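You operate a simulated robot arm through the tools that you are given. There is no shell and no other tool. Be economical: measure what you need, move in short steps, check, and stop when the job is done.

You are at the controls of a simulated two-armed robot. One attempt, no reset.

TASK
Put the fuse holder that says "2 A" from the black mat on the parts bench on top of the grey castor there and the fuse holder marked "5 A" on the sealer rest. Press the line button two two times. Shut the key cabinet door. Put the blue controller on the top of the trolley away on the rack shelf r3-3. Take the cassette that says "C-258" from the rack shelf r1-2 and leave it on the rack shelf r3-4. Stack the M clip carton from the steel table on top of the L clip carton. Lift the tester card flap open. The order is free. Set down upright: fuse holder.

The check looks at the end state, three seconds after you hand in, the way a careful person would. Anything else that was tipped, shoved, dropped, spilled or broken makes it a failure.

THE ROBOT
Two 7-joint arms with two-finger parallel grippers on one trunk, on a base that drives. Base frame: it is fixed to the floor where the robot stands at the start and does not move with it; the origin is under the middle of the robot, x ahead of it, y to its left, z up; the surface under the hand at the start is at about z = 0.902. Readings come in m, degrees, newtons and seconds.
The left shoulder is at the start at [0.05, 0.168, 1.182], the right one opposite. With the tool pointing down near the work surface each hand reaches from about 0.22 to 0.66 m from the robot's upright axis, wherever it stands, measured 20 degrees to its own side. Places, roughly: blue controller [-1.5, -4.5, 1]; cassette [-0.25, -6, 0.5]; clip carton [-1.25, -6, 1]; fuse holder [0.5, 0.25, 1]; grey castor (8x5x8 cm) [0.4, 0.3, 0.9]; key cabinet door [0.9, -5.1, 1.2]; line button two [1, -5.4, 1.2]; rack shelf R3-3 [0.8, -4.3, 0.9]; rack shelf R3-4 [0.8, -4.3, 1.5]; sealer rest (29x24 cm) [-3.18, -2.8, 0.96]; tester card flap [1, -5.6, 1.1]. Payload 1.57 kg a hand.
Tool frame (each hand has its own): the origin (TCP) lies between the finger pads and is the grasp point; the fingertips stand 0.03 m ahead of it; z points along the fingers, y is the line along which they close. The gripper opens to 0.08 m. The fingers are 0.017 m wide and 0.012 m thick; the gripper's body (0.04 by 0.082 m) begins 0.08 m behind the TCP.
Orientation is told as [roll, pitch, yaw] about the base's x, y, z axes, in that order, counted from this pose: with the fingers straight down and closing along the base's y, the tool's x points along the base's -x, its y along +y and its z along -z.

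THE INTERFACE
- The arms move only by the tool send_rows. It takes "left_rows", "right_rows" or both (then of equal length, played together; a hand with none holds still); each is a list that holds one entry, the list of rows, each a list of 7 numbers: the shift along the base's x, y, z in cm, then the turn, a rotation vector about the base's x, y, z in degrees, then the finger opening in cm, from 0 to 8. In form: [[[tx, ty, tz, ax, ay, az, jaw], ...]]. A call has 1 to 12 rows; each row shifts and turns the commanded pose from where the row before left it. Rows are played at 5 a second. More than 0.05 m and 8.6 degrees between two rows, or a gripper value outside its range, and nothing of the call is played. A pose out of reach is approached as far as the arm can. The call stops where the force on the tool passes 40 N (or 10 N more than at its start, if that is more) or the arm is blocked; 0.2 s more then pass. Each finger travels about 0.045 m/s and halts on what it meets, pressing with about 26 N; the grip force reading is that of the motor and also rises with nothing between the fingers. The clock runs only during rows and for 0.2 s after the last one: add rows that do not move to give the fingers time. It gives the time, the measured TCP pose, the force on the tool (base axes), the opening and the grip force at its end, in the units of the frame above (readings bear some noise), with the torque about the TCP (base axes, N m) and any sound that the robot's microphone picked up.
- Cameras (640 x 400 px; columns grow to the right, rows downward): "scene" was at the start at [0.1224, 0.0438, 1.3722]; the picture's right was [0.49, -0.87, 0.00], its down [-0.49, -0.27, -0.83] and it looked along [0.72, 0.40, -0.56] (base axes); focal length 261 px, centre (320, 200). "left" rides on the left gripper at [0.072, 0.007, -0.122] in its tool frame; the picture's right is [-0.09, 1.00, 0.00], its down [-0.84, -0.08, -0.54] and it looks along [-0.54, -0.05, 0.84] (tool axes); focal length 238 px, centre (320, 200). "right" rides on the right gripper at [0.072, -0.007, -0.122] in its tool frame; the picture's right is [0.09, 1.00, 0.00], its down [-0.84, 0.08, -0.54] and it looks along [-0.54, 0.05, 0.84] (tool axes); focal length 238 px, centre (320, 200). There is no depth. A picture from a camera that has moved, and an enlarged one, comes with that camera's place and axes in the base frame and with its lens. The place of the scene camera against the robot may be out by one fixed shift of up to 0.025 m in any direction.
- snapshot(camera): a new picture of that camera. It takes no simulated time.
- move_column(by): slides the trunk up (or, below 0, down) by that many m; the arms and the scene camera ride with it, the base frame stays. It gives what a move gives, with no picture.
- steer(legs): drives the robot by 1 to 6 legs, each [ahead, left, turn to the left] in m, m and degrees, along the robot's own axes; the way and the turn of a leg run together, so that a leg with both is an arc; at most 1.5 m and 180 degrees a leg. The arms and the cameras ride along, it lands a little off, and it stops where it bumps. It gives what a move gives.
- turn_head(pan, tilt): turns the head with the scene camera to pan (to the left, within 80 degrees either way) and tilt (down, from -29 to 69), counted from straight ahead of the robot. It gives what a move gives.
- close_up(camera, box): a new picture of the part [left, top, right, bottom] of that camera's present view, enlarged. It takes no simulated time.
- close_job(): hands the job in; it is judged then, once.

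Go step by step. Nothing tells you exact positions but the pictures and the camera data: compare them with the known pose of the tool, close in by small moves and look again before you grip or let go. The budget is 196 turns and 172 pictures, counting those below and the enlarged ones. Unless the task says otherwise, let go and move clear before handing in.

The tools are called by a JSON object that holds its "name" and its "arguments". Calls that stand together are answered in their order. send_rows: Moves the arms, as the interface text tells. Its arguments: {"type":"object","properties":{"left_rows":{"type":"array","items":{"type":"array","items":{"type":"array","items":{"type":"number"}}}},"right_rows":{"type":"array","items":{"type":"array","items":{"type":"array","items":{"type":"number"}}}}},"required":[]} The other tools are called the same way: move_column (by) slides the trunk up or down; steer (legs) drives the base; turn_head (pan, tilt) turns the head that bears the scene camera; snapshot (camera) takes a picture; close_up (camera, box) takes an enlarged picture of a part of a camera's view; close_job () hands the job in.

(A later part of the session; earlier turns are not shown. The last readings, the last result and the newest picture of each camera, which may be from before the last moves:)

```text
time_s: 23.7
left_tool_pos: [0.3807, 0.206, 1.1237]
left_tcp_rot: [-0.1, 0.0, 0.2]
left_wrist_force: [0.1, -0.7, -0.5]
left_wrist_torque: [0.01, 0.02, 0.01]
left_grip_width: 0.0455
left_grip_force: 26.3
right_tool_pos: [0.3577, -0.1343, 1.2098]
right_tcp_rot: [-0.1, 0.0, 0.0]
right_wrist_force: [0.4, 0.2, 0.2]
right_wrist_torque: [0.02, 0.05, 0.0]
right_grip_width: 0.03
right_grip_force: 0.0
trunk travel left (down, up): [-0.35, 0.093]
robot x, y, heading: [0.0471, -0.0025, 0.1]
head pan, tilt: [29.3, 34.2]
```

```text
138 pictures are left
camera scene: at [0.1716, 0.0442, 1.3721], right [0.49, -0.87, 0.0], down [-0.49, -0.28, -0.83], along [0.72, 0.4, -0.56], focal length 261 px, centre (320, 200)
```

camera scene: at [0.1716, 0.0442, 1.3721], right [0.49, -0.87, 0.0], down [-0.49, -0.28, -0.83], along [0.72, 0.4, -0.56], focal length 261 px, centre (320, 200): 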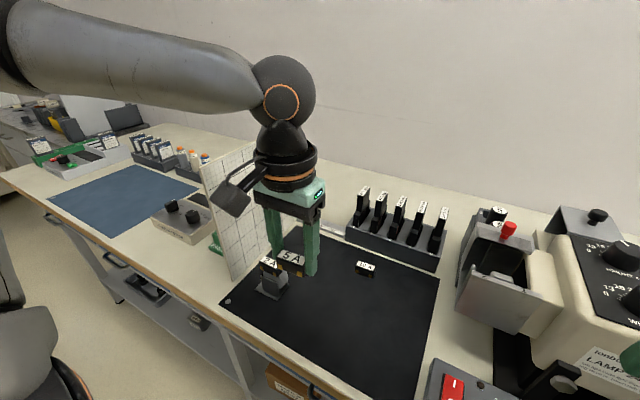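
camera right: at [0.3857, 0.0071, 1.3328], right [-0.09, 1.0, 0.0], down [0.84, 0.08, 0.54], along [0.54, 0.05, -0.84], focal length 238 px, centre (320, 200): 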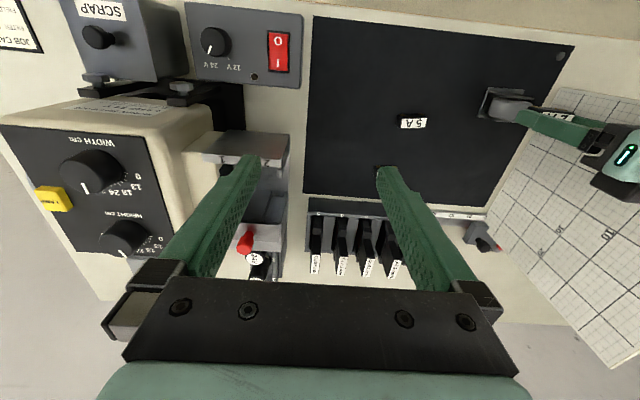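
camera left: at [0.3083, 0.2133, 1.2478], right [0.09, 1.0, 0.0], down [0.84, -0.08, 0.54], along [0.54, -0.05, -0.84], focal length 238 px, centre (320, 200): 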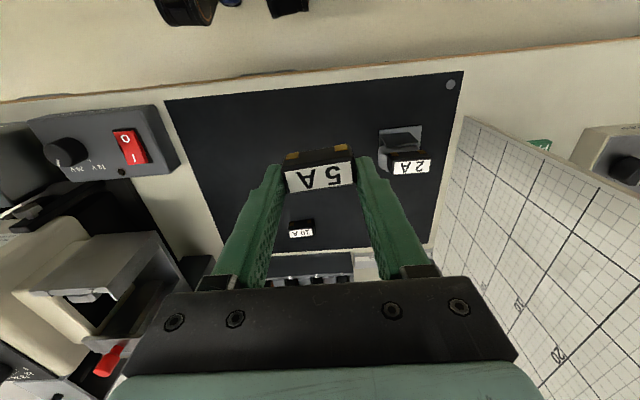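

Both hands are tucked. I'll back off from the bench by 0.45 m and look around to the right.

{"name": "steer", "arguments": {"legs": [[-0.45, 0, 0]]}}

{"name": "turn_head", "arguments": {"pan": -78, "tilt": 10}}

{"name": "snapshot", "arguments": {"camera": "scene"}}

```text
time_s: 26.4
left_tool_pos: [-0.0656, 0.2072, 1.1251]
left_tcp_rot: [-0.1, 0.0, 0.4]
left_wrist_force: [-0.4, 0.1, -0.2]
left_wrist_torque: [0.02, -0.01, 0.0]
left_grip_width: 0.0456
left_grip_force: 26.1
right_tool_pos: [-0.0865, -0.1349, 1.2097]
right_tcp_rot: [0.0, 0.0, 0.2]
right_wrist_force: [0.1, -0.3, 0.3]
right_wrist_torque: [0.01, 0.01, -0.01]
right_grip_width: 0.0299
right_grip_force: 0.0
trunk travel left (down, up): [-0.35, 0.093]
robot x, y, heading: [-0.3973, 0.0031, 0.2]
head pan, tilt: [29.3, 34.2]
```

```text
time_s: 28.3
left_tool_pos: [-0.0649, 0.206, 1.1251]
left_tcp_rot: [-0.1, -0.1, 0.4]
left_wrist_force: [-0.5, 0.1, -0.8]
left_wrist_torque: [0.0, 0.01, -0.02]
left_grip_width: 0.0452
left_grip_force: 26.0
right_tool_pos: [-0.0858, -0.135, 1.2096]
right_tcp_rot: [0.0, -0.1, 0.2]
right_wrist_force: [-1.1, -0.4, 0.3]
right_wrist_torque: [0.01, -0.01, -0.02]
right_grip_width: 0.03
right_grip_force: 0.0
trunk travel left (down, up): [-0.35, 0.093]
robot x, y, heading: [-0.3959, -0.0038, 0.1]
head pan, tilt: [-78.0, 10.0]
```

```text
137 pictures are left
camera scene: at [-0.3306, -0.091, 1.4111], right [-0.98, -0.21, 0.0], down [-0.04, 0.17, -0.98], along [0.21, -0.96, -0.17], focal length 261 px, centre (320, 200)
```

scene: 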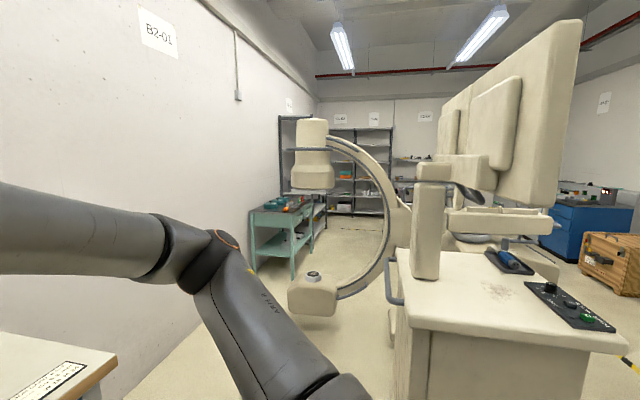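

A C-arm machine blocks the straight way right. I'll look the other way before planning the route.

{"name": "turn_head", "arguments": {"pan": 79, "tilt": 20}}

{"name": "snapshot", "arguments": {"camera": "scene"}}

```text
time_s: 30.7
left_tool_pos: [-0.0657, 0.2056, 1.1256]
left_tcp_rot: [0.1, -0.1, 0.2]
left_wrist_force: [-0.4, -0.6, -0.2]
left_wrist_torque: [0.05, 0.0, 0.02]
left_grip_width: 0.0455
left_grip_force: 25.3
right_tool_pos: [-0.0861, -0.1346, 1.2085]
right_tcp_rot: [0.0, 0.0, 0.2]
right_wrist_force: [-0.1, 0.2, 0.5]
right_wrist_torque: [0.0, 0.03, -0.04]
right_grip_width: 0.03
right_grip_force: 0.0
trunk travel left (down, up): [-0.35, 0.093]
robot x, y, heading: [-0.392, -0.0024, 0.2]
head pan, tilt: [79.0, 20.0]
```

```text
136 pictures are left
camera scene: at [-0.3328, 0.0913, 1.3948], right [0.98, -0.19, 0.0], down [-0.06, -0.34, -0.94], along [0.18, 0.92, -0.34], focal length 261 px, centre (320, 200)
```

scene: 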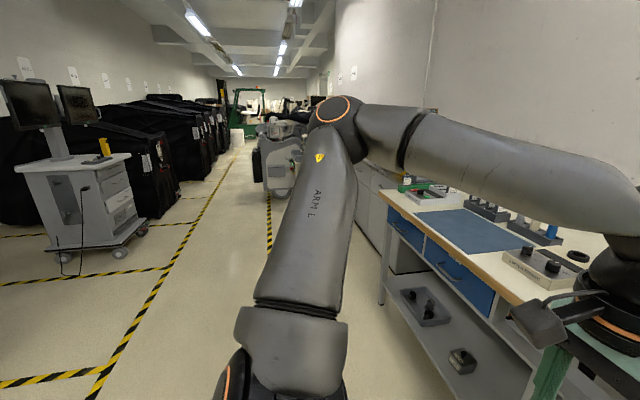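

The left side is open floor. I'll turn the robot 90° left and look toward −x.

{"name": "steer", "arguments": {"legs": [[0, 0, 90]]}}

{"name": "turn_head", "arguments": {"pan": 60, "tilt": 15}}

{"name": "snapshot", "arguments": {"camera": "scene"}}

```text
time_s: 35.0
left_tool_pos: [-0.6136, 0.3237, 1.1256]
left_tcp_rot: [0.0, -0.1, 92.1]
left_wrist_force: [0.4, 0.1, -0.5]
left_wrist_torque: [0.0, 0.03, -0.01]
left_grip_width: 0.0448
left_grip_force: 26.4
right_tool_pos: [-0.2718, 0.3133, 1.2098]
right_tcp_rot: [0.0, 0.0, 92.0]
right_wrist_force: [-0.3, -0.1, -0.7]
right_wrist_torque: [-0.04, 0.01, -0.01]
right_grip_width: 0.03
right_grip_force: 0.0
trunk travel left (down, up): [-0.35, 0.093]
robot x, y, heading: [-0.396, 0.0013, 91.7]
head pan, tilt: [79.0, 20.0]
```

```text
time_s: 35.8
left_tool_pos: [-0.6123, 0.3225, 1.1259]
left_tcp_rot: [0.1, -0.1, 92.1]
left_wrist_force: [-0.4, -0.6, -0.7]
left_wrist_torque: [-0.02, -0.01, 0.04]
left_grip_width: 0.0449
left_grip_force: 25.9
right_tool_pos: [-0.2713, 0.3131, 1.2087]
right_tcp_rot: [0.1, -0.1, 92.1]
right_wrist_force: [-0.4, 0.1, 0.5]
right_wrist_torque: [0.0, 0.04, -0.03]
right_grip_width: 0.0302
right_grip_force: 0.1
trunk travel left (down, up): [-0.35, 0.093]
robot x, y, heading: [-0.3926, 0.0002, 92.0]
head pan, tilt: [60.0, 15.0]
```

```text
135 pictures are left
camera scene: at [-0.4743, 0.0834, 1.403], right [0.47, 0.88, 0.0], down [0.23, -0.12, -0.97], along [-0.85, 0.45, -0.26], focal length 261 px, centre (320, 200)
```

scene: 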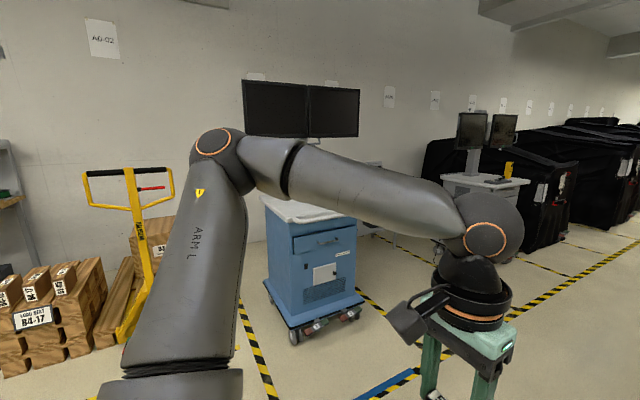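

{"name": "steer", "arguments": {"legs": [[0, 0, 88]]}}

{"name": "snapshot", "arguments": {"camera": "scene"}}

{"name": "turn_head", "arguments": {"pan": 0, "tilt": 25}}

{"name": "snapshot", "arguments": {"camera": "scene"}}

```text
time_s: 40.0
left_tool_pos: [-0.7263, -0.2079, 1.1264]
left_tcp_rot: [0.0, -0.1, -179.8]
left_wrist_force: [-0.3, -0.1, -1.6]
left_wrist_torque: [-0.01, -0.03, -0.03]
left_grip_width: 0.0451
left_grip_force: 25.6
right_tool_pos: [-0.7053, 0.1337, 1.2096]
right_tcp_rot: [0.0, 0.1, -179.9]
right_wrist_force: [-0.5, -0.4, -0.6]
right_wrist_torque: [-0.04, -0.02, 0.0]
right_grip_width: 0.0303
right_grip_force: 0.2
trunk travel left (down, up): [-0.35, 0.093]
robot x, y, heading: [-0.3964, -0.0003, -179.7]
head pan, tilt: [60.0, 15.0]
```

```text
134 pictures are left
camera scene: at [-0.4768, -0.0816, 1.403], right [-0.87, 0.5, 0.0], down [0.13, 0.22, -0.97], along [-0.48, -0.84, -0.26], focal length 261 px, centre (320, 200)
```

scene: 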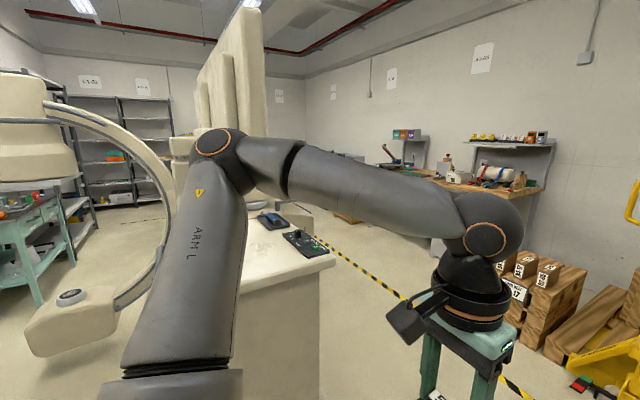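

```text
time_s: 41.3
left_tool_pos: [-0.7264, -0.2067, 1.1257]
left_tcp_rot: [-0.1, -0.1, -179.8]
left_wrist_force: [0.4, -0.4, -0.3]
left_wrist_torque: [0.0, 0.01, 0.02]
left_grip_width: 0.0453
left_grip_force: 26.3
right_tool_pos: [-0.7053, 0.1332, 1.2102]
right_tcp_rot: [0.0, 0.1, -179.9]
right_wrist_force: [0.0, -0.7, -0.8]
right_wrist_torque: [0.03, 0.02, -0.01]
right_grip_width: 0.0302
right_grip_force: 0.1
trunk travel left (down, up): [-0.35, 0.093]
robot x, y, heading: [-0.3976, 0.0026, -180.0]
head pan, tilt: [0.0, 25.0]
```

```text
133 pictures are left
camera scene: at [-0.5225, -0.0008, 1.3867], right [0.0, 1.0, 0.0], down [0.42, 0.0, -0.91], along [-0.91, 0.0, -0.42], focal length 261 px, centre (320, 200)
```

scene: 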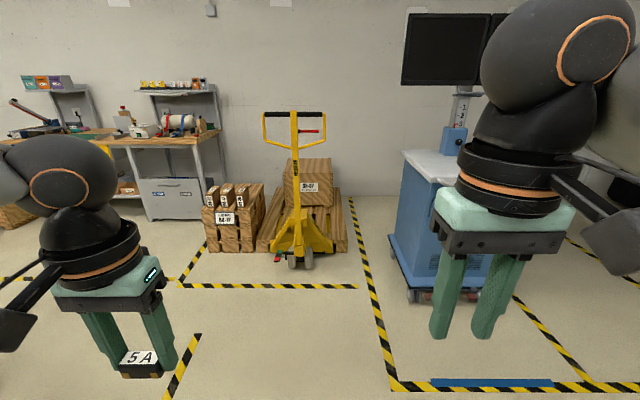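

The packing bench with the sealer is along the far −x wall. I'll drive ahead 1.2 m and then strafe left, around the machine's cart.

{"name": "steer", "arguments": {"legs": [[1.2, 0, 0], [0, 1.4, 0]]}}

{"name": "turn_head", "arguments": {"pan": 35, "tilt": 20}}

{"name": "snapshot", "arguments": {"camera": "scene"}}

```text
time_s: 59.2
left_tool_pos: [-1.9357, -1.5897, 1.1252]
left_tcp_rot: [0.1, -0.1, 180.1]
left_wrist_force: [0.7, 0.3, -0.6]
left_wrist_torque: [0.01, -0.02, 0.02]
left_grip_width: 0.0449
left_grip_force: 26.2
right_tool_pos: [-1.9149, -1.2485, 1.2096]
right_tcp_rot: [0.0, -0.1, 179.9]
right_wrist_force: [-0.7, 0.0, 0.2]
right_wrist_torque: [0.02, 0.0, 0.0]
right_grip_width: 0.03
right_grip_force: 0.1
trunk travel left (down, up): [-0.35, 0.093]
robot x, y, heading: [-1.6055, -1.3855, 179.9]
head pan, tilt: [0.0, 25.0]
```

```text
time_s: 60.3
left_tool_pos: [-1.9366, -1.588, 1.1258]
left_tcp_rot: [0.0, -0.1, 180.0]
left_wrist_force: [0.5, 0.2, -1.0]
left_wrist_torque: [-0.01, -0.02, 0.0]
left_grip_width: 0.045
left_grip_force: 26.7
right_tool_pos: [-1.9131, -1.2491, 1.2087]
right_tcp_rot: [0.0, 0.0, 179.9]
right_wrist_force: [-0.5, -0.6, 0.3]
right_wrist_torque: [0.0, -0.03, 0.02]
right_grip_width: 0.0301
right_grip_force: 0.1
trunk travel left (down, up): [-0.35, 0.093]
robot x, y, heading: [-1.602, -1.384, 179.8]
head pan, tilt: [35.0, 20.0]
```

```text
132 pictures are left
camera scene: at [-1.7162, -1.4362, 1.3948], right [-0.57, 0.82, 0.0], down [0.28, 0.2, -0.94], along [-0.77, -0.54, -0.34], focal length 261 px, centre (320, 200)
```

scene: 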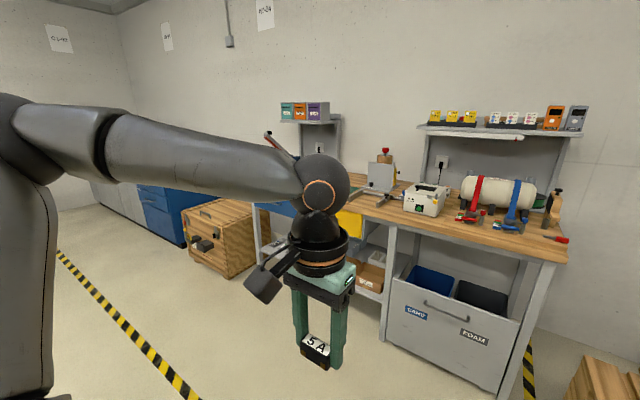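

Strafing on to be opposite the sealer.

{"name": "steer", "arguments": {"legs": [[0, 1.3, 0]]}}

{"name": "turn_head", "arguments": {"pan": 5, "tilt": 15}}

{"name": "snapshot", "arguments": {"camera": "scene"}}

{"name": "close_up", "arguments": {"camera": "scene", "box": [220, 100, 420, 225]}}

```text
time_s: 62.9
left_tool_pos: [-1.9383, -1.6849, 1.1271]
left_tcp_rot: [0.1, -0.1, 179.9]
left_wrist_force: [-0.4, 0.5, -0.7]
left_wrist_torque: [-0.01, 0.0, -0.03]
left_grip_width: 0.0449
left_grip_force: 26.2
right_tool_pos: [-1.9171, -1.3432, 1.2094]
right_tcp_rot: [0.0, 0.0, 179.9]
right_wrist_force: [-0.1, 0.5, 0.4]
right_wrist_torque: [-0.03, 0.0, -0.02]
right_grip_width: 0.03
right_grip_force: 0.0
trunk travel left (down, up): [-0.35, 0.093]
robot x, y, heading: [-1.6064, -1.4804, 179.8]
head pan, tilt: [35.0, 20.0]
stopped in leg 1: the robot was blocked; the commanded pose is now the measured one
```

```text
time_s: 63.8
left_tool_pos: [-1.9391, -1.6847, 1.1243]
left_tcp_rot: [0.0, -0.1, 179.9]
left_wrist_force: [0.4, 0.3, 0.5]
left_wrist_torque: [0.01, 0.0, 0.01]
left_grip_width: 0.0449
left_grip_force: 25.8
right_tool_pos: [-1.9172, -1.345, 1.2095]
right_tcp_rot: [-0.1, 0.0, 179.7]
right_wrist_force: [-0.3, 0.5, 0.4]
right_wrist_torque: [0.04, -0.01, -0.03]
right_grip_width: 0.0302
right_grip_force: 0.0
trunk travel left (down, up): [-0.35, 0.093]
robot x, y, heading: [-1.6075, -1.4804, 179.8]
head pan, tilt: [5.0, 15.0]
```

```text
131 pictures are left
camera scene: at [-1.735, -1.4869, 1.403], right [-0.08, 1.0, 0.0], down [0.26, 0.02, -0.97], along [-0.96, -0.08, -0.26], focal length 261 px, centre (320, 200)
```

scene: 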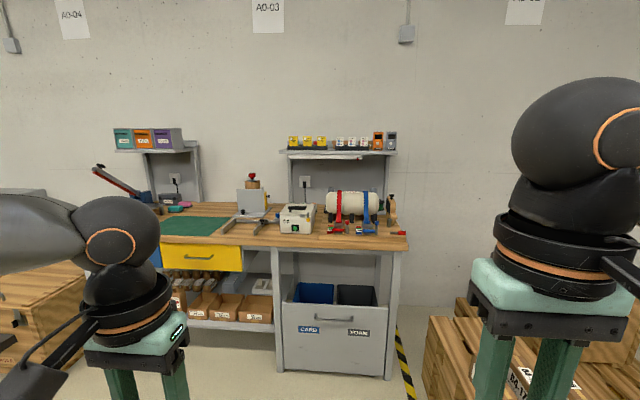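

```text
3.20 times, centred on (320, 162) of scene
camera zoom: at [-1.735, -1.4869, 1.403], right [-0.08, 1.0, 0.0], down [0.26, 0.02, -0.97], along [-0.96, -0.08, -0.26], focal length 836 px, centre (320, 320)
```

zoom: 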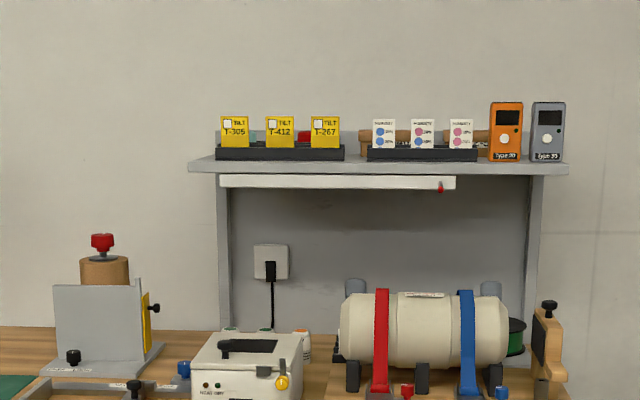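

Something on my left blocked the strafe. I'll look left before moving again.

{"name": "turn_head", "arguments": {"pan": 79, "tilt": 30}}

{"name": "snapshot", "arguments": {"camera": "scene"}}

```text
time_s: 65.3
left_tool_pos: [-1.9381, -1.6845, 1.1252]
left_tcp_rot: [0.1, -0.1, 179.9]
left_wrist_force: [1.4, -0.5, -0.6]
left_wrist_torque: [0.02, -0.01, -0.04]
left_grip_width: 0.0449
left_grip_force: 26.0
right_tool_pos: [-1.9168, -1.3443, 1.2096]
right_tcp_rot: [-0.1, 0.0, 179.8]
right_wrist_force: [0.7, -0.2, -0.9]
right_wrist_torque: [0.0, 0.01, 0.0]
right_grip_width: 0.0299
right_grip_force: 0.0
trunk travel left (down, up): [-0.35, 0.093]
robot x, y, heading: [-1.6068, -1.4802, 180.0]
head pan, tilt: [79.0, 30.0]
```

```text
129 pictures are left
camera scene: at [-1.6595, -1.5677, 1.3788], right [-0.98, 0.19, 0.0], down [0.1, 0.49, -0.87], along [-0.17, -0.85, -0.5], focal length 261 px, centre (320, 200)
```

scene: 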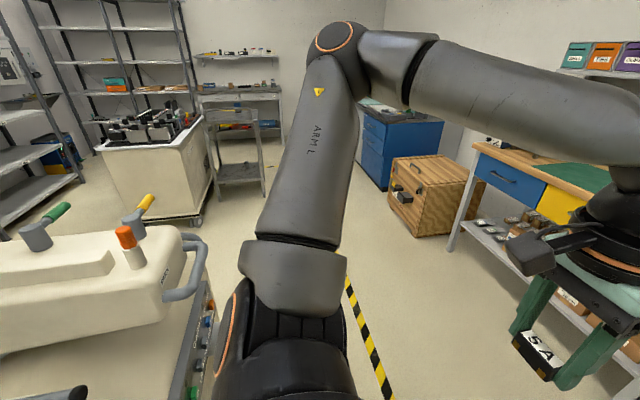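

The C-arm console is at my left-rear. I'll move 0.03 m away from it, go 0.4 m ahead, then strafe along the aisle.

{"name": "steer", "arguments": {"legs": [[0, -0.03, 0], [0.4, 0, 0], [0, 1.25, 0]]}}

{"name": "turn_head", "arguments": {"pan": 10, "tilt": 25}}

{"name": "snapshot", "arguments": {"camera": "scene"}}

```text
time_s: 78.7
left_tool_pos: [-2.3613, -2.8385, 1.1257]
left_tcp_rot: [0.0, -0.1, 179.1]
left_wrist_force: [-0.2, 0.7, -0.3]
left_wrist_torque: [0.02, -0.01, 0.03]
left_grip_width: 0.0449
left_grip_force: 25.7
right_tool_pos: [-2.333, -2.4977, 1.2093]
right_tcp_rot: [-0.1, 0.0, 179.0]
right_wrist_force: [-0.3, -0.2, -0.3]
right_wrist_torque: [0.01, 0.02, 0.02]
right_grip_width: 0.0299
right_grip_force: 0.0
trunk travel left (down, up): [-0.35, 0.093]
robot x, y, heading: [-2.0336, -2.6409, 179.1]
head pan, tilt: [79.0, 30.0]
```

```text
time_s: 80.1
left_tool_pos: [-2.3612, -2.838, 1.1263]
left_tcp_rot: [0.0, 0.0, 179.1]
left_wrist_force: [-0.6, -0.9, -0.3]
left_wrist_torque: [-0.01, 0.01, 0.0]
left_grip_width: 0.045
left_grip_force: 25.6
right_tool_pos: [-2.3335, -2.498, 1.2084]
right_tcp_rot: [0.0, 0.1, 179.0]
right_wrist_force: [-0.7, -0.3, -0.6]
right_wrist_torque: [-0.01, 0.01, 0.04]
right_grip_width: 0.03
right_grip_force: 0.0
trunk travel left (down, up): [-0.35, 0.093]
robot x, y, heading: [-2.0279, -2.6378, 178.9]
head pan, tilt: [10.0, 25.0]
```

```text
128 pictures are left
camera scene: at [-2.1519, -2.6514, 1.3867], right [-0.16, 0.99, 0.0], down [0.42, 0.07, -0.91], along [-0.9, -0.14, -0.42], focal length 261 px, centre (320, 200)
```

scene: 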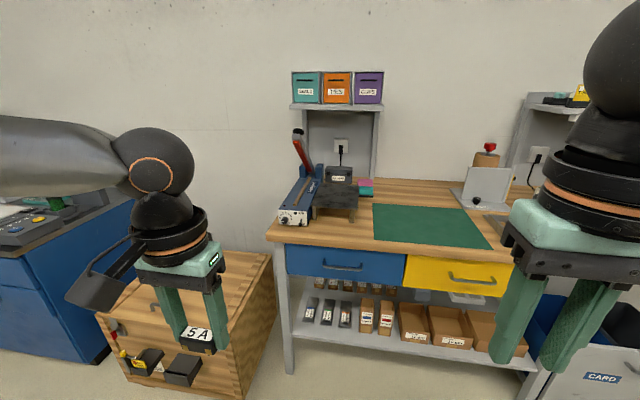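

{"name": "close_up", "arguments": {"camera": "scene", "box": [255, 120, 415, 250]}}

```text
3.08 times, centred on (335, 185) of scene
camera zoom: at [-2.1519, -2.6514, 1.3867], right [-0.16, 0.99, 0.0], down [0.42, 0.07, -0.91], along [-0.9, -0.14, -0.42], focal length 804 px, centre (274, 246)
```

zoom: 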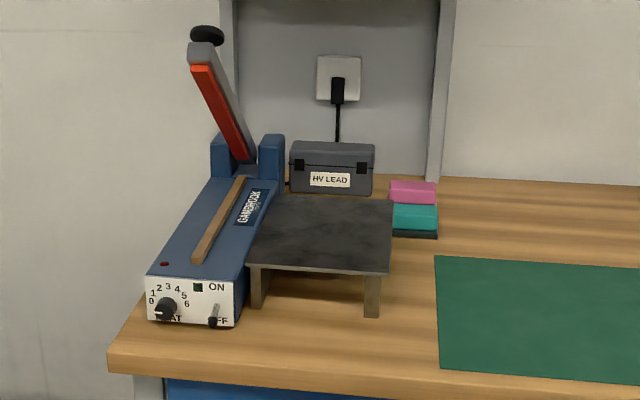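

The sealer rest is the dark raised platform right of the sealer, centred near [-3.13, -2.75, 0.96]. I'll drive up to the bench.

{"name": "steer", "arguments": {"legs": [[0.0, -0.07, 1], [0.5, 0, 0]]}}

{"name": "snapshot", "arguments": {"camera": "left"}}

{"name": "turn_head", "arguments": {"pan": 15, "tilt": 35}}

{"name": "snapshot", "arguments": {"camera": "scene"}}

```text
time_s: 83.9
left_tool_pos: [-2.8511, -2.7805, 1.1248]
left_tcp_rot: [-0.1, 0.0, -179.5]
left_wrist_force: [-0.1, -0.9, -0.7]
left_wrist_torque: [0.02, 0.0, 0.0]
left_grip_width: 0.0449
left_grip_force: 25.8
right_tool_pos: [-2.8337, -2.4379, 1.2091]
right_tcp_rot: [-0.1, 0.0, -179.6]
right_wrist_force: [-0.6, 0.6, -0.1]
right_wrist_torque: [-0.01, 0.0, 0.04]
right_grip_width: 0.0301
right_grip_force: 0.0
trunk travel left (down, up): [-0.35, 0.093]
robot x, y, heading: [-2.5224, -2.5683, -179.5]
head pan, tilt: [10.0, 25.0]
```

```text
126 pictures are left
camera left: at [-2.7792, -2.7853, 1.248], right [-0.08, -1.0, 0.0], down [-0.84, 0.07, 0.54], along [-0.54, 0.05, -0.84], focal length 238 px, centre (320, 200)
```

left: 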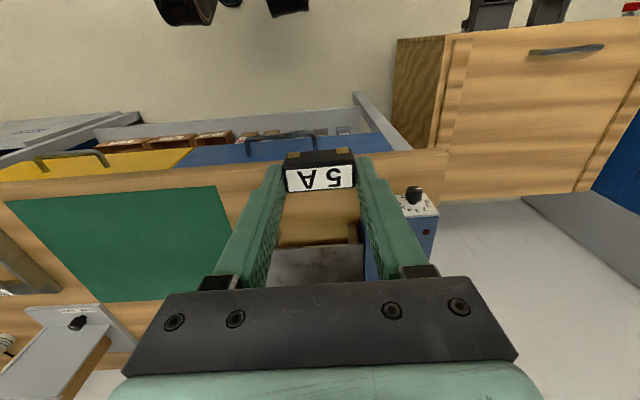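

```text
time_s: 84.6
left_tool_pos: [-2.8512, -2.78, 1.1265]
left_tcp_rot: [0.0, 0.0, -179.5]
left_wrist_force: [0.6, -0.5, 0.0]
left_wrist_torque: [-0.03, 0.0, -0.01]
left_grip_width: 0.0448
left_grip_force: 25.9
right_tool_pos: [-2.8312, -2.4385, 1.2095]
right_tcp_rot: [0.0, 0.0, -179.7]
right_wrist_force: [0.3, -0.5, -0.3]
right_wrist_torque: [0.03, 0.01, 0.02]
right_grip_width: 0.0303
right_grip_force: 0.1
trunk travel left (down, up): [-0.35, 0.093]
robot x, y, heading: [-2.5198, -2.5695, -179.6]
head pan, tilt: [15.0, 35.0]
```

```text
125 pictures are left
camera scene: at [-2.6413, -2.5945, 1.371], right [-0.27, 0.96, 0.0], down [0.55, 0.15, -0.82], along [-0.79, -0.22, -0.57], focal length 261 px, centre (320, 200)
```

scene: 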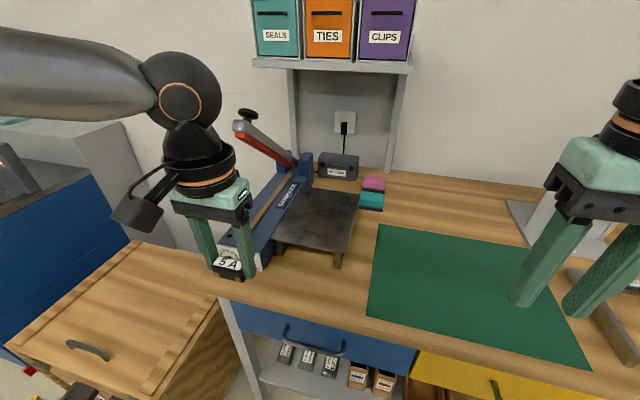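

The rest's front edge is at x≈-3.055, y −2.68…−2.84. I'll roll 6 cm closer, then reach over it.

{"name": "steer", "arguments": {"legs": [[0.06, 0, 0]]}}

{"name": "send_rows", "arguments": {"left_rows": [[[-3, 3.5, 0, 0, 0, 0, 0], [-4.5, 0, 0, 0, 0, 0, 0], [-4.5, 0, 0, 0, 0, 0, 0], [-4.5, 0, 0, 0, 0, 0, 0], [-4.5, 0, -1, 0, 0, 0, 0], [0, 0, -4, 0, 0, 0, 0], [0, 0, -3, 0, 0, 0, 0], [0, 0, 0, 0, 0, 0, 0]]]}}

{"name": "snapshot", "arguments": {"camera": "left"}}

{"name": "close_up", "arguments": {"camera": "scene", "box": [200, 130, 420, 280]}}

```text
time_s: 85.6
left_tool_pos: [-2.9115, -2.7797, 1.1247]
left_tcp_rot: [0.0, -0.2, -179.7]
left_wrist_force: [-0.5, 0.2, -0.4]
left_wrist_torque: [0.0, 0.01, -0.01]
left_grip_width: 0.0449
left_grip_force: 26.3
right_tool_pos: [-2.8917, -2.4382, 1.2094]
right_tcp_rot: [-0.1, 0.0, -179.6]
right_wrist_force: [-0.2, 0.2, 0.0]
right_wrist_torque: [-0.02, -0.03, 0.02]
right_grip_width: 0.0297
right_grip_force: 0.1
trunk travel left (down, up): [-0.35, 0.093]
robot x, y, heading: [-2.5822, -2.5753, -179.6]
head pan, tilt: [15.0, 35.0]
```

```text
time_s: 87.4
left_tool_pos: [-3.0853, -2.7715, 1.0407]
left_tcp_rot: [0.0, -0.1, -179.5]
left_wrist_force: [-0.1, 1.1, -0.9]
left_wrist_torque: [-0.01, 0.02, 0.01]
left_grip_width: 0.0449
left_grip_force: 26.1
left hand out of reach, approached as far as the arm can: row 4, 5
right_tool_pos: [-2.8908, -2.4394, 1.2093]
right_tcp_rot: [0.0, 0.0, -179.7]
right_wrist_force: [-0.6, 0.3, 0.0]
right_wrist_torque: [0.0, 0.0, 0.01]
right_grip_width: 0.0299
right_grip_force: 0.1
trunk travel left (down, up): [-0.35, 0.093]
robot x, y, heading: [-2.5845, -2.5697, -179.6]
head pan, tilt: [15.0, 35.0]
```

```text
124 pictures are left
camera left: at [-3.0134, -2.7775, 1.1635], right [-0.08, -1.0, 0.0], down [-0.84, 0.07, 0.54], along [-0.54, 0.05, -0.84], focal length 238 px, centre (320, 200)
```

left: 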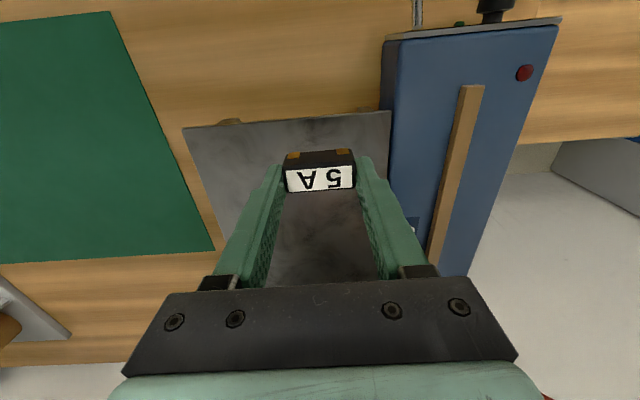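

```text
2.67 times, centred on (310, 205) of scene
camera zoom: at [-2.7006, -2.5948, 1.371], right [-0.27, 0.96, 0.0], down [0.55, 0.15, -0.82], along [-0.79, -0.22, -0.57], focal length 697 px, centre (347, 187)
```

zoom: 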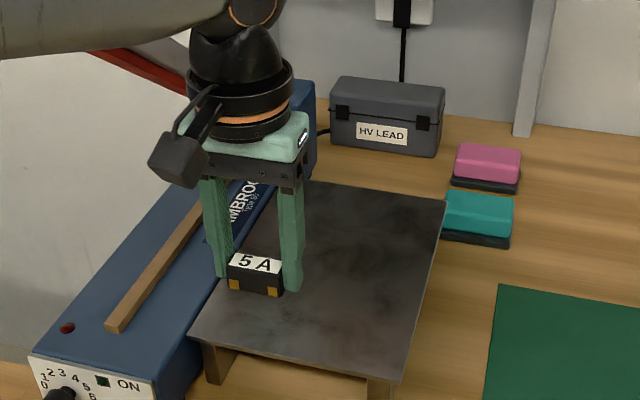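

The arm was clipped while high; lower there should be more reach. I'll push 3.5 cm further in and a bit toward the platform middle.

{"name": "send_rows", "arguments": {"left_rows": [[[-1.5, 1, 0, 0, 0, 0, 0], [-2, 1.5, -1, 0, 0, 0, 0], [0, 0, 0, 0, 0, 0, 0]]]}}

{"name": "snapshot", "arguments": {"camera": "left"}}

```text
time_s: 88.2
left_tool_pos: [-3.0878, -2.7731, 1.0341]
left_tcp_rot: [-0.1, -0.2, -179.6]
left_wrist_force: [-0.4, -0.9, 0.2]
left_wrist_torque: [-0.02, 0.02, 0.0]
left_grip_width: 0.045
left_grip_force: 26.1
left hand out of reach, approached as far as the arm can: row 1, 2
right_tool_pos: [-2.8907, -2.4392, 1.2095]
right_tcp_rot: [0.1, -0.1, -179.6]
right_wrist_force: [-1.1, 0.6, 0.2]
right_wrist_torque: [0.05, -0.01, 0.0]
right_grip_width: 0.0301
right_grip_force: 0.0
trunk travel left (down, up): [-0.35, 0.093]
robot x, y, heading: [-2.5796, -2.5756, -179.5]
head pan, tilt: [15.0, 35.0]
```

```text
122 pictures are left
camera left: at [-3.015, -2.7789, 1.1561], right [-0.08, -1.0, 0.0], down [-0.84, 0.07, 0.54], along [-0.54, 0.05, -0.84], focal length 238 px, centre (320, 200)
```

left: 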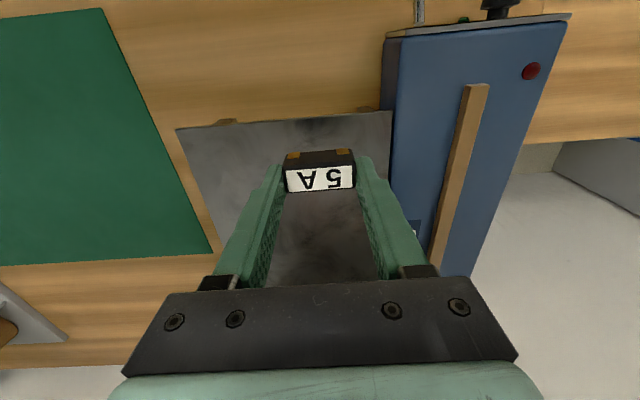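

Reach is better with the shoulder well above the hand. I'll raise the trunk 9 cm and then reach forward and down.

{"name": "move_column", "arguments": {"by": 0.085}}

{"name": "send_rows", "arguments": {"left_rows": [[[0, 0, -4, 0, 0, 0, 0], [0, 0, -4, 0, 0, 0, 0], [-1.5, 1, 0, 0, 0, 0, 0], [-2, 1, 0, 0, 0, 0, 0], [0, 0, 0, 0, 0, 0, 0]]]}}

{"name": "snapshot", "arguments": {"camera": "left"}}

```text
time_s: 89.4
left_tool_pos: [-3.0884, -2.774, 1.1189]
left_tcp_rot: [-0.1, -0.1, -179.5]
left_wrist_force: [0.0, 0.1, -0.5]
left_wrist_torque: [-0.01, 0.01, 0.01]
left_grip_width: 0.0448
left_grip_force: 25.9
right_tool_pos: [-2.8914, -2.4391, 1.2938]
right_tcp_rot: [0.0, 0.0, -179.6]
right_wrist_force: [-1.2, 0.5, 1.0]
right_wrist_torque: [-0.04, 0.01, 0.02]
right_grip_width: 0.0301
right_grip_force: 0.0
trunk travel left (down, up): [-0.435, 0.008]
robot x, y, heading: [-2.5814, -2.5728, -179.7]
head pan, tilt: [15.0, 35.0]
```

```text
time_s: 90.6
left_tool_pos: [-3.077, -2.7859, 1.0504]
left_tcp_rot: [-0.1, -0.2, -179.5]
left_wrist_force: [-0.5, 0.7, -0.4]
left_wrist_torque: [-0.02, 0.0, -0.02]
left_grip_width: 0.0448
left_grip_force: 26.0
left hand out of reach, approached as far as the arm can: row 1, 2, 3, 4
right_tool_pos: [-2.8897, -2.4386, 1.2958]
right_tcp_rot: [0.1, 0.0, -179.6]
right_wrist_force: [-0.8, 0.1, 0.2]
right_wrist_torque: [-0.02, 0.01, 0.01]
right_grip_width: 0.0301
right_grip_force: 0.0
trunk travel left (down, up): [-0.435, 0.008]
robot x, y, heading: [-2.5789, -2.5747, -179.5]
head pan, tilt: [15.0, 35.0]
```

```text
121 pictures are left
camera left: at [-3.0047, -2.7907, 1.1739], right [-0.08, -1.0, 0.0], down [-0.84, 0.07, 0.55], along [-0.54, 0.05, -0.84], focal length 238 px, centre (320, 200)
```

left: 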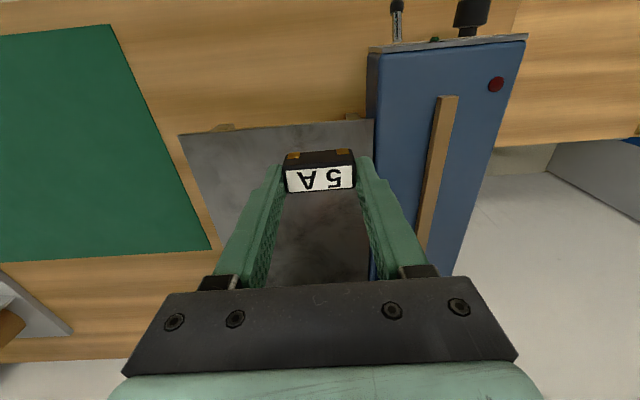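

The limit depends on the bearing: reach is better when the hand is more to the robot's left. I'll strafe the robot 7 cm right and retry.

{"name": "steer", "arguments": {"legs": [[0, -0.08, 0]]}}

{"name": "send_rows", "arguments": {"left_rows": [[[-1, -1, 0, 0, 0, 0, 0], [-1, -1, -0.5, 0, 0, 0, 0], [-1, -1, -0.5, 0, 0, 0, 0], [0, 0, 0, 0, 0, 0, 0]]]}}

```text
time_s: 92.0
left_tool_pos: [-3.0774, -2.7031, 1.053]
left_tcp_rot: [0.0, -0.1, -179.5]
left_wrist_force: [-0.2, 0.3, -0.6]
left_wrist_torque: [-0.02, 0.0, -0.01]
left_grip_width: 0.045
left_grip_force: 25.8
right_tool_pos: [-2.892, -2.3589, 1.2953]
right_tcp_rot: [-0.1, 0.0, -179.6]
right_wrist_force: [0.9, -0.6, -0.1]
right_wrist_torque: [0.0, -0.01, 0.0]
right_grip_width: 0.0301
right_grip_force: 0.1
trunk travel left (down, up): [-0.435, 0.008]
robot x, y, heading: [-2.5828, -2.4908, -179.5]
head pan, tilt: [15.0, 35.0]
```

```text
time_s: 93.0
left_tool_pos: [-3.0997, -2.7406, 1.0444]
left_tcp_rot: [-0.2, -0.3, -179.4]
left_wrist_force: [0.1, -0.9, -0.4]
left_wrist_torque: [0.01, -0.02, 0.0]
left_grip_width: 0.045
left_grip_force: 26.1
left hand out of reach, approached as far as the arm can: row 2, 3
right_tool_pos: [-2.8912, -2.3595, 1.2941]
right_tcp_rot: [0.0, 0.0, -179.7]
right_wrist_force: [1.0, -0.8, 0.1]
right_wrist_torque: [-0.01, 0.01, -0.03]
right_grip_width: 0.0301
right_grip_force: 0.0
trunk travel left (down, up): [-0.435, 0.008]
robot x, y, heading: [-2.5818, -2.4898, -179.4]
head pan, tilt: [15.0, 35.0]
```

Now 4 cm inside the platform edge, which is enough. Descending.

{"name": "send_rows", "arguments": {"left_rows": [[[0, 0, -1.5, 0, 0, 0, 0], [0, 0, -1.5, 0, 0, 0, 0], [0, 0, -1, 0, 0, 0, 0], [0, 0, 0, 0, 0, 0, 0]]]}}

{"name": "snapshot", "arguments": {"camera": "left"}}

{"name": "close_up", "arguments": {"camera": "scene", "box": [200, 130, 420, 280]}}

```text
time_s: 94.0
left_tool_pos: [-3.0875, -2.7478, 1.0108]
left_tcp_rot: [-0.2, -0.3, -179.4]
left_wrist_force: [-0.2, 0.4, 0.2]
left_wrist_torque: [-0.01, -0.01, 0.03]
left_grip_width: 0.0449
left_grip_force: 25.8
left hand out of reach, approached as far as the arm can: row 1, 2, 3
right_tool_pos: [-2.8917, -2.3588, 1.2952]
right_tcp_rot: [0.0, 0.0, -179.5]
right_wrist_force: [0.5, -0.3, -0.3]
right_wrist_torque: [0.0, 0.01, -0.01]
right_grip_width: 0.0298
right_grip_force: 0.1
trunk travel left (down, up): [-0.435, 0.008]
robot x, y, heading: [-2.585, -2.4947, -179.7]
head pan, tilt: [15.0, 35.0]
```

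```text
120 pictures are left
camera left: at [-3.0141, -2.754, 1.134], right [-0.08, -1.0, 0.0], down [-0.83, 0.07, 0.55], along [-0.54, 0.05, -0.84], focal length 238 px, centre (320, 200)
```

left: 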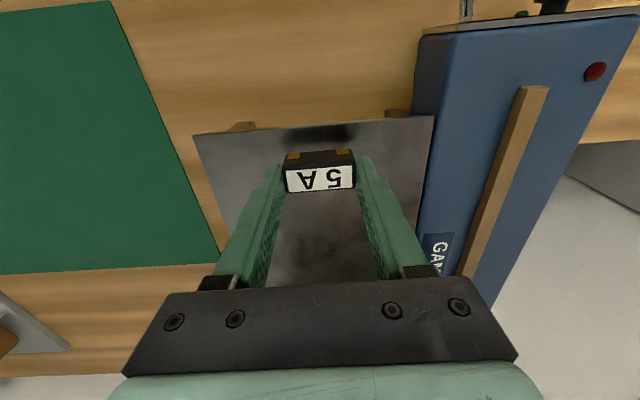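

```text
2.67 times, centred on (310, 205) of scene
camera zoom: at [-2.7012, -2.5145, 1.456], right [-0.27, 0.96, 0.0], down [0.55, 0.15, -0.82], along [-0.79, -0.22, -0.57], focal length 697 px, centre (347, 187)
```

zoom: 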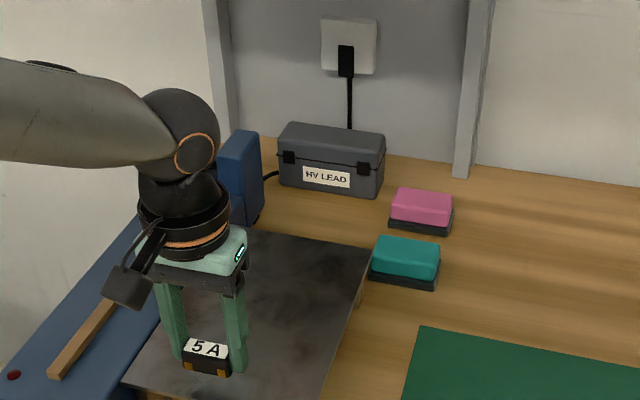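

Going down with the shoulder high pulls the hand back, so a lower shoulder should help here. I'll raise the hand, lower the trunk, and reach in again.

{"name": "send_rows", "arguments": {"left_rows": [[[0, 0, 4, 0, 0, 0, 0], [0, 0, 4.5, 0, 0, 0, 0], [0, 0, 2, 0, 0, 0, 0]]]}}

{"name": "move_column", "arguments": {"by": -0.1}}

{"name": "send_rows", "arguments": {"left_rows": [[[-1, 0, 0, 0, 0, 0, 0], [-1, 0, 0, 0, 0, 0, 0], [-1, 0, 0, 0, 0, 0, 0], [0, 0, 0, 0, 0, 0, 0]]]}}

```text
time_s: 94.8
left_tool_pos: [-3.0877, -2.7477, 1.1166]
left_tcp_rot: [-0.1, -0.2, -179.6]
left_wrist_force: [-1.8, 0.3, -0.7]
left_wrist_torque: [-0.01, 0.02, -0.03]
left_grip_width: 0.045
left_grip_force: 25.7
right_tool_pos: [-2.8918, -2.359, 1.2951]
right_tcp_rot: [0.0, 0.0, -179.6]
right_wrist_force: [-0.1, -0.2, -0.6]
right_wrist_torque: [0.0, 0.0, 0.0]
right_grip_width: 0.0299
right_grip_force: 0.1
trunk travel left (down, up): [-0.435, 0.008]
robot x, y, heading: [-2.5822, -2.4909, -179.6]
head pan, tilt: [15.0, 35.0]
```

```text
time_s: 96.1
left_tool_pos: [-3.087, -2.7473, 1.0173]
left_tcp_rot: [-0.1, -0.1, -179.5]
left_wrist_force: [0.2, 0.2, -0.3]
left_wrist_torque: [-0.04, -0.02, -0.03]
left_grip_width: 0.0451
left_grip_force: 26.0
right_tool_pos: [-2.8902, -2.3577, 1.1942]
right_tcp_rot: [-0.1, 0.0, -179.6]
right_wrist_force: [0.4, -0.4, 0.7]
right_wrist_torque: [-0.02, 0.0, -0.01]
right_grip_width: 0.0303
right_grip_force: 0.1
trunk travel left (down, up): [-0.335, 0.108]
robot x, y, heading: [-2.5806, -2.4904, -179.9]
head pan, tilt: [15.0, 35.0]
```

```text
time_s: 97.1
left_tool_pos: [-3.1179, -2.7479, 1.0177]
left_tcp_rot: [0.0, -0.2, -179.6]
left_wrist_force: [-0.4, 0.7, -1.0]
left_wrist_torque: [0.04, 0.03, -0.01]
left_grip_width: 0.045
left_grip_force: 26.4
right_tool_pos: [-2.8926, -2.3585, 1.1947]
right_tcp_rot: [0.0, 0.0, -179.6]
right_wrist_force: [-0.6, -0.4, -0.1]
right_wrist_torque: [-0.01, -0.03, 0.01]
right_grip_width: 0.0296
right_grip_force: 0.1
trunk travel left (down, up): [-0.335, 0.108]
robot x, y, heading: [-2.5819, -2.4896, -179.7]
head pan, tilt: [15.0, 35.0]
```

That worked. A bit further in, then down to contact.

{"name": "send_rows", "arguments": {"left_rows": [[[-1.5, 0, 0, 0, 0, 0, 0], [0, 0, -1.4, 0, 0, 0, 0], [0, 0, -0.4, 0, 0, 0, 0], [0, 0, 0, 0, 0, 0, 0]]]}}

{"name": "snapshot", "arguments": {"camera": "left"}}

```text
time_s: 98.1
left_tool_pos: [-3.1221, -2.7526, 0.9987]
left_tcp_rot: [-0.1, -0.4, -179.5]
left_wrist_force: [-0.5, -0.4, -0.4]
left_wrist_torque: [-0.01, -0.02, 0.0]
left_grip_width: 0.045
left_grip_force: 25.9
left hand out of reach, approached as far as the arm can: row 1
right_tool_pos: [-2.8912, -2.358, 1.194]
right_tcp_rot: [0.0, -0.1, -179.7]
right_wrist_force: [0.5, -0.4, -0.7]
right_wrist_torque: [-0.02, 0.01, 0.0]
right_grip_width: 0.0303
right_grip_force: 0.1
trunk travel left (down, up): [-0.335, 0.108]
robot x, y, heading: [-2.5817, -2.4948, -179.6]
head pan, tilt: [15.0, 35.0]
```

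```text
118 pictures are left
camera left: at [-3.0496, -2.7582, 1.1211], right [-0.08, -1.0, 0.0], down [-0.83, 0.07, 0.55], along [-0.54, 0.05, -0.84], focal length 238 px, centre (320, 200)
```

left: 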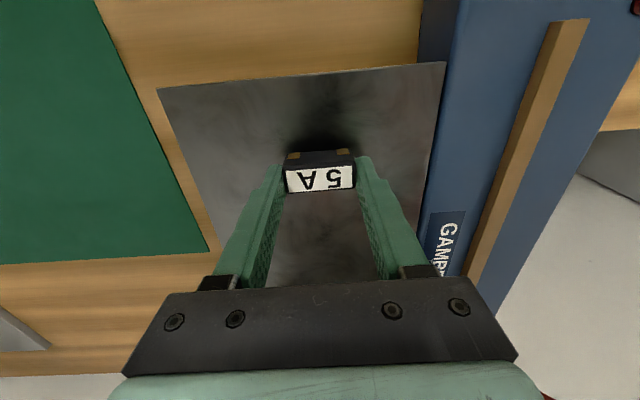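

{"name": "send_rows", "arguments": {"left_rows": [[[0, 0, -0.4, 0, 0, 0, 0], [0, 0, -0.3, 0, 0, 0, 0]]]}}

```text
time_s: 98.7
left_tool_pos: [-3.1219, -2.7525, 0.9938]
left_tcp_rot: [-0.2, -0.3, -179.6]
left_wrist_force: [-1.0, 0.3, -0.8]
left_wrist_torque: [-0.03, 0.0, -0.01]
left_grip_width: 0.0448
left_grip_force: 26.1
left hand out of reach, approached as far as the arm can: row 1
right_tool_pos: [-2.8918, -2.359, 1.1953]
right_tcp_rot: [0.0, 0.0, -179.7]
right_wrist_force: [-0.1, 0.2, 0.0]
right_wrist_torque: [0.02, -0.03, 0.0]
right_grip_width: 0.0301
right_grip_force: 0.1
trunk travel left (down, up): [-0.335, 0.108]
robot x, y, heading: [-2.5815, -2.4908, -179.8]
head pan, tilt: [15.0, 35.0]
```

{"name": "send_rows", "arguments": {"left_rows": [[[0, 0, -0.3, 0, 0, 0, 0], [0, 0, -0.2, 0, 0, 0, 0]]]}}

{"name": "send_rows", "arguments": {"left_rows": [[[0, 0, -0.3, 0, 0, 0, 0], [0, 0, 0, 0, 0, 0, 0]]]}}

```text
time_s: 99.3
left_tool_pos: [-3.1211, -2.7524, 0.9892]
left_tcp_rot: [-0.2, -0.3, -179.4]
left_wrist_force: [-0.8, 0.6, -0.3]
left_wrist_torque: [0.0, -0.01, -0.03]
left_grip_width: 0.045
left_grip_force: 26.3
right_tool_pos: [-2.8919, -2.359, 1.1943]
right_tcp_rot: [-0.1, 0.0, -179.5]
right_wrist_force: [-0.5, -0.7, -0.6]
right_wrist_torque: [0.02, 0.02, -0.01]
right_grip_width: 0.0302
right_grip_force: 0.1
trunk travel left (down, up): [-0.335, 0.108]
robot x, y, heading: [-2.5829, -2.492, -180.1]
head pan, tilt: [15.0, 35.0]
```

```text
time_s: 99.9
left_tool_pos: [-3.1207, -2.7533, 0.9857]
left_tcp_rot: [-0.2, -0.5, -179.6]
left_wrist_force: [-0.6, 0.0, 2.7]
left_wrist_torque: [-0.05, -0.06, 0.01]
left_grip_width: 0.0449
left_grip_force: 26.1
right_tool_pos: [-2.8923, -2.3598, 1.1959]
right_tcp_rot: [0.0, 0.0, -179.6]
right_wrist_force: [0.1, 0.3, -0.5]
right_wrist_torque: [-0.02, 0.01, 0.0]
right_grip_width: 0.0301
right_grip_force: 0.0
trunk travel left (down, up): [-0.335, 0.108]
robot x, y, heading: [-2.5826, -2.4932, -179.6]
head pan, tilt: [15.0, 35.0]
```

Contact at z≈0.986. Releasing and rising.

{"name": "send_rows", "arguments": {"left_rows": [[[0, 0, 0, 0, 0, 0, 4.4], [0, 0, 0, 0, 0, 0, 5], [0, 0, 0, 0, 0, 0, 6.3], [0, 0, 0, 0, 0, 0, 6.3], [0, 0, 2, 0, 0, 0, 6.3], [0, 0, 4, 0, 0, 0, 6.3], [0, 0, 4, 0, 0, 0, 6.3], [0, 0, 2, 0, 0, 0, 6.3]]]}}

{"name": "snapshot", "arguments": {"camera": "left"}}

```text
time_s: 101.7
left_tool_pos: [-3.1225, -2.7558, 1.105]
left_tcp_rot: [-0.1, -0.3, -179.5]
left_wrist_force: [-0.9, 0.0, 1.0]
left_wrist_torque: [-0.03, 0.01, 0.01]
left_grip_width: 0.0629
left_grip_force: 0.0
right_tool_pos: [-2.8917, -2.3586, 1.1943]
right_tcp_rot: [0.0, 0.0, -179.6]
right_wrist_force: [-0.5, 0.0, 0.0]
right_wrist_torque: [0.02, -0.03, 0.0]
right_grip_width: 0.0302
right_grip_force: 0.1
trunk travel left (down, up): [-0.335, 0.108]
robot x, y, heading: [-2.5818, -2.4892, -179.6]
head pan, tilt: [15.0, 35.0]
```

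```text
117 pictures are left
camera left: at [-3.0491, -2.7607, 1.2273], right [-0.08, -1.0, 0.0], down [-0.84, 0.07, 0.54], along [-0.54, 0.05, -0.84], focal length 238 px, centre (320, 200)
```

left: 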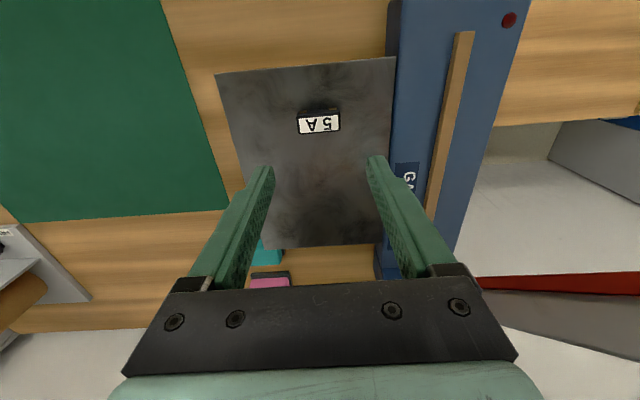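

5 A stands on the rest. I'll retract, back off, and look toward the trolley.

{"name": "send_rows", "arguments": {"left_rows": [[[4.5, 0, 1, 0, 0, 0, 5], [4.5, 0, 1, 0, 0, 0, 4], [4.5, -1, 0, 0, 0, 0, 3], [4.5, -1, 0, 0, 0, 0, 3], [3, 0, 0, 0, 0, 0, 3]]]}}

{"name": "steer", "arguments": {"legs": [[-0.5, 0, 0]]}}

{"name": "turn_head", "arguments": {"pan": 75, "tilt": 20}}

{"name": "snapshot", "arguments": {"camera": "scene"}}

```text
time_s: 102.9
left_tool_pos: [-2.9093, -2.7751, 1.1292]
left_tcp_rot: [0.0, -0.3, -179.5]
left_wrist_force: [0.2, -0.4, -0.1]
left_wrist_torque: [0.02, 0.01, -0.01]
left_grip_width: 0.0301
left_grip_force: 0.1
right_tool_pos: [-2.8915, -2.3584, 1.1951]
right_tcp_rot: [0.0, 0.0, -179.6]
right_wrist_force: [0.1, 0.1, -0.4]
right_wrist_torque: [-0.04, -0.01, 0.02]
right_grip_width: 0.0302
right_grip_force: 0.0
trunk travel left (down, up): [-0.335, 0.108]
robot x, y, heading: [-2.5805, -2.4883, -179.2]
head pan, tilt: [15.0, 35.0]
```

```text
time_s: 105.9
left_tool_pos: [-2.3961, -2.7725, 1.1283]
left_tcp_rot: [0.0, -0.2, -178.7]
left_wrist_force: [0.0, -0.2, 0.3]
left_wrist_torque: [-0.03, -0.02, 0.04]
left_grip_width: 0.03
left_grip_force: 0.0
right_tool_pos: [-2.3836, -2.3563, 1.1954]
right_tcp_rot: [0.0, -0.1, -178.8]
right_wrist_force: [-0.8, 0.4, 0.0]
right_wrist_torque: [0.03, -0.01, 0.01]
right_grip_width: 0.03
right_grip_force: 0.1
trunk travel left (down, up): [-0.335, 0.108]
robot x, y, heading: [-2.0727, -2.4875, -178.7]
head pan, tilt: [15.0, 35.0]
```

```text
time_s: 107.2
left_tool_pos: [-2.3957, -2.7716, 1.1286]
left_tcp_rot: [-0.1, -0.3, -178.8]
left_wrist_force: [-0.4, -0.8, -1.1]
left_wrist_torque: [-0.01, -0.01, 0.01]
left_grip_width: 0.03
left_grip_force: 0.1
right_tool_pos: [-2.3845, -2.357, 1.1952]
right_tcp_rot: [0.0, 0.0, -178.8]
right_wrist_force: [-0.4, 0.8, -0.3]
right_wrist_torque: [0.01, 0.01, -0.01]
right_grip_width: 0.03
right_grip_force: 0.2
trunk travel left (down, up): [-0.335, 0.108]
robot x, y, heading: [-2.0691, -2.4871, -178.8]
head pan, tilt: [75.0, 20.0]
```

```text
116 pictures are left
camera scene: at [-2.1292, -2.5748, 1.3798], right [-0.97, 0.24, 0.0], down [0.08, 0.33, -0.94], along [-0.22, -0.91, -0.34], focal length 261 px, centre (320, 200)
```

scene: 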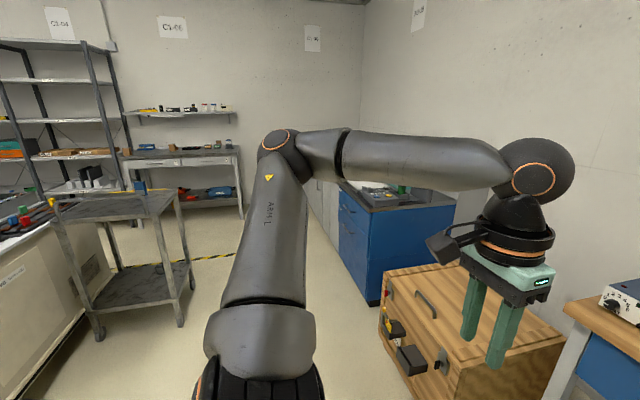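

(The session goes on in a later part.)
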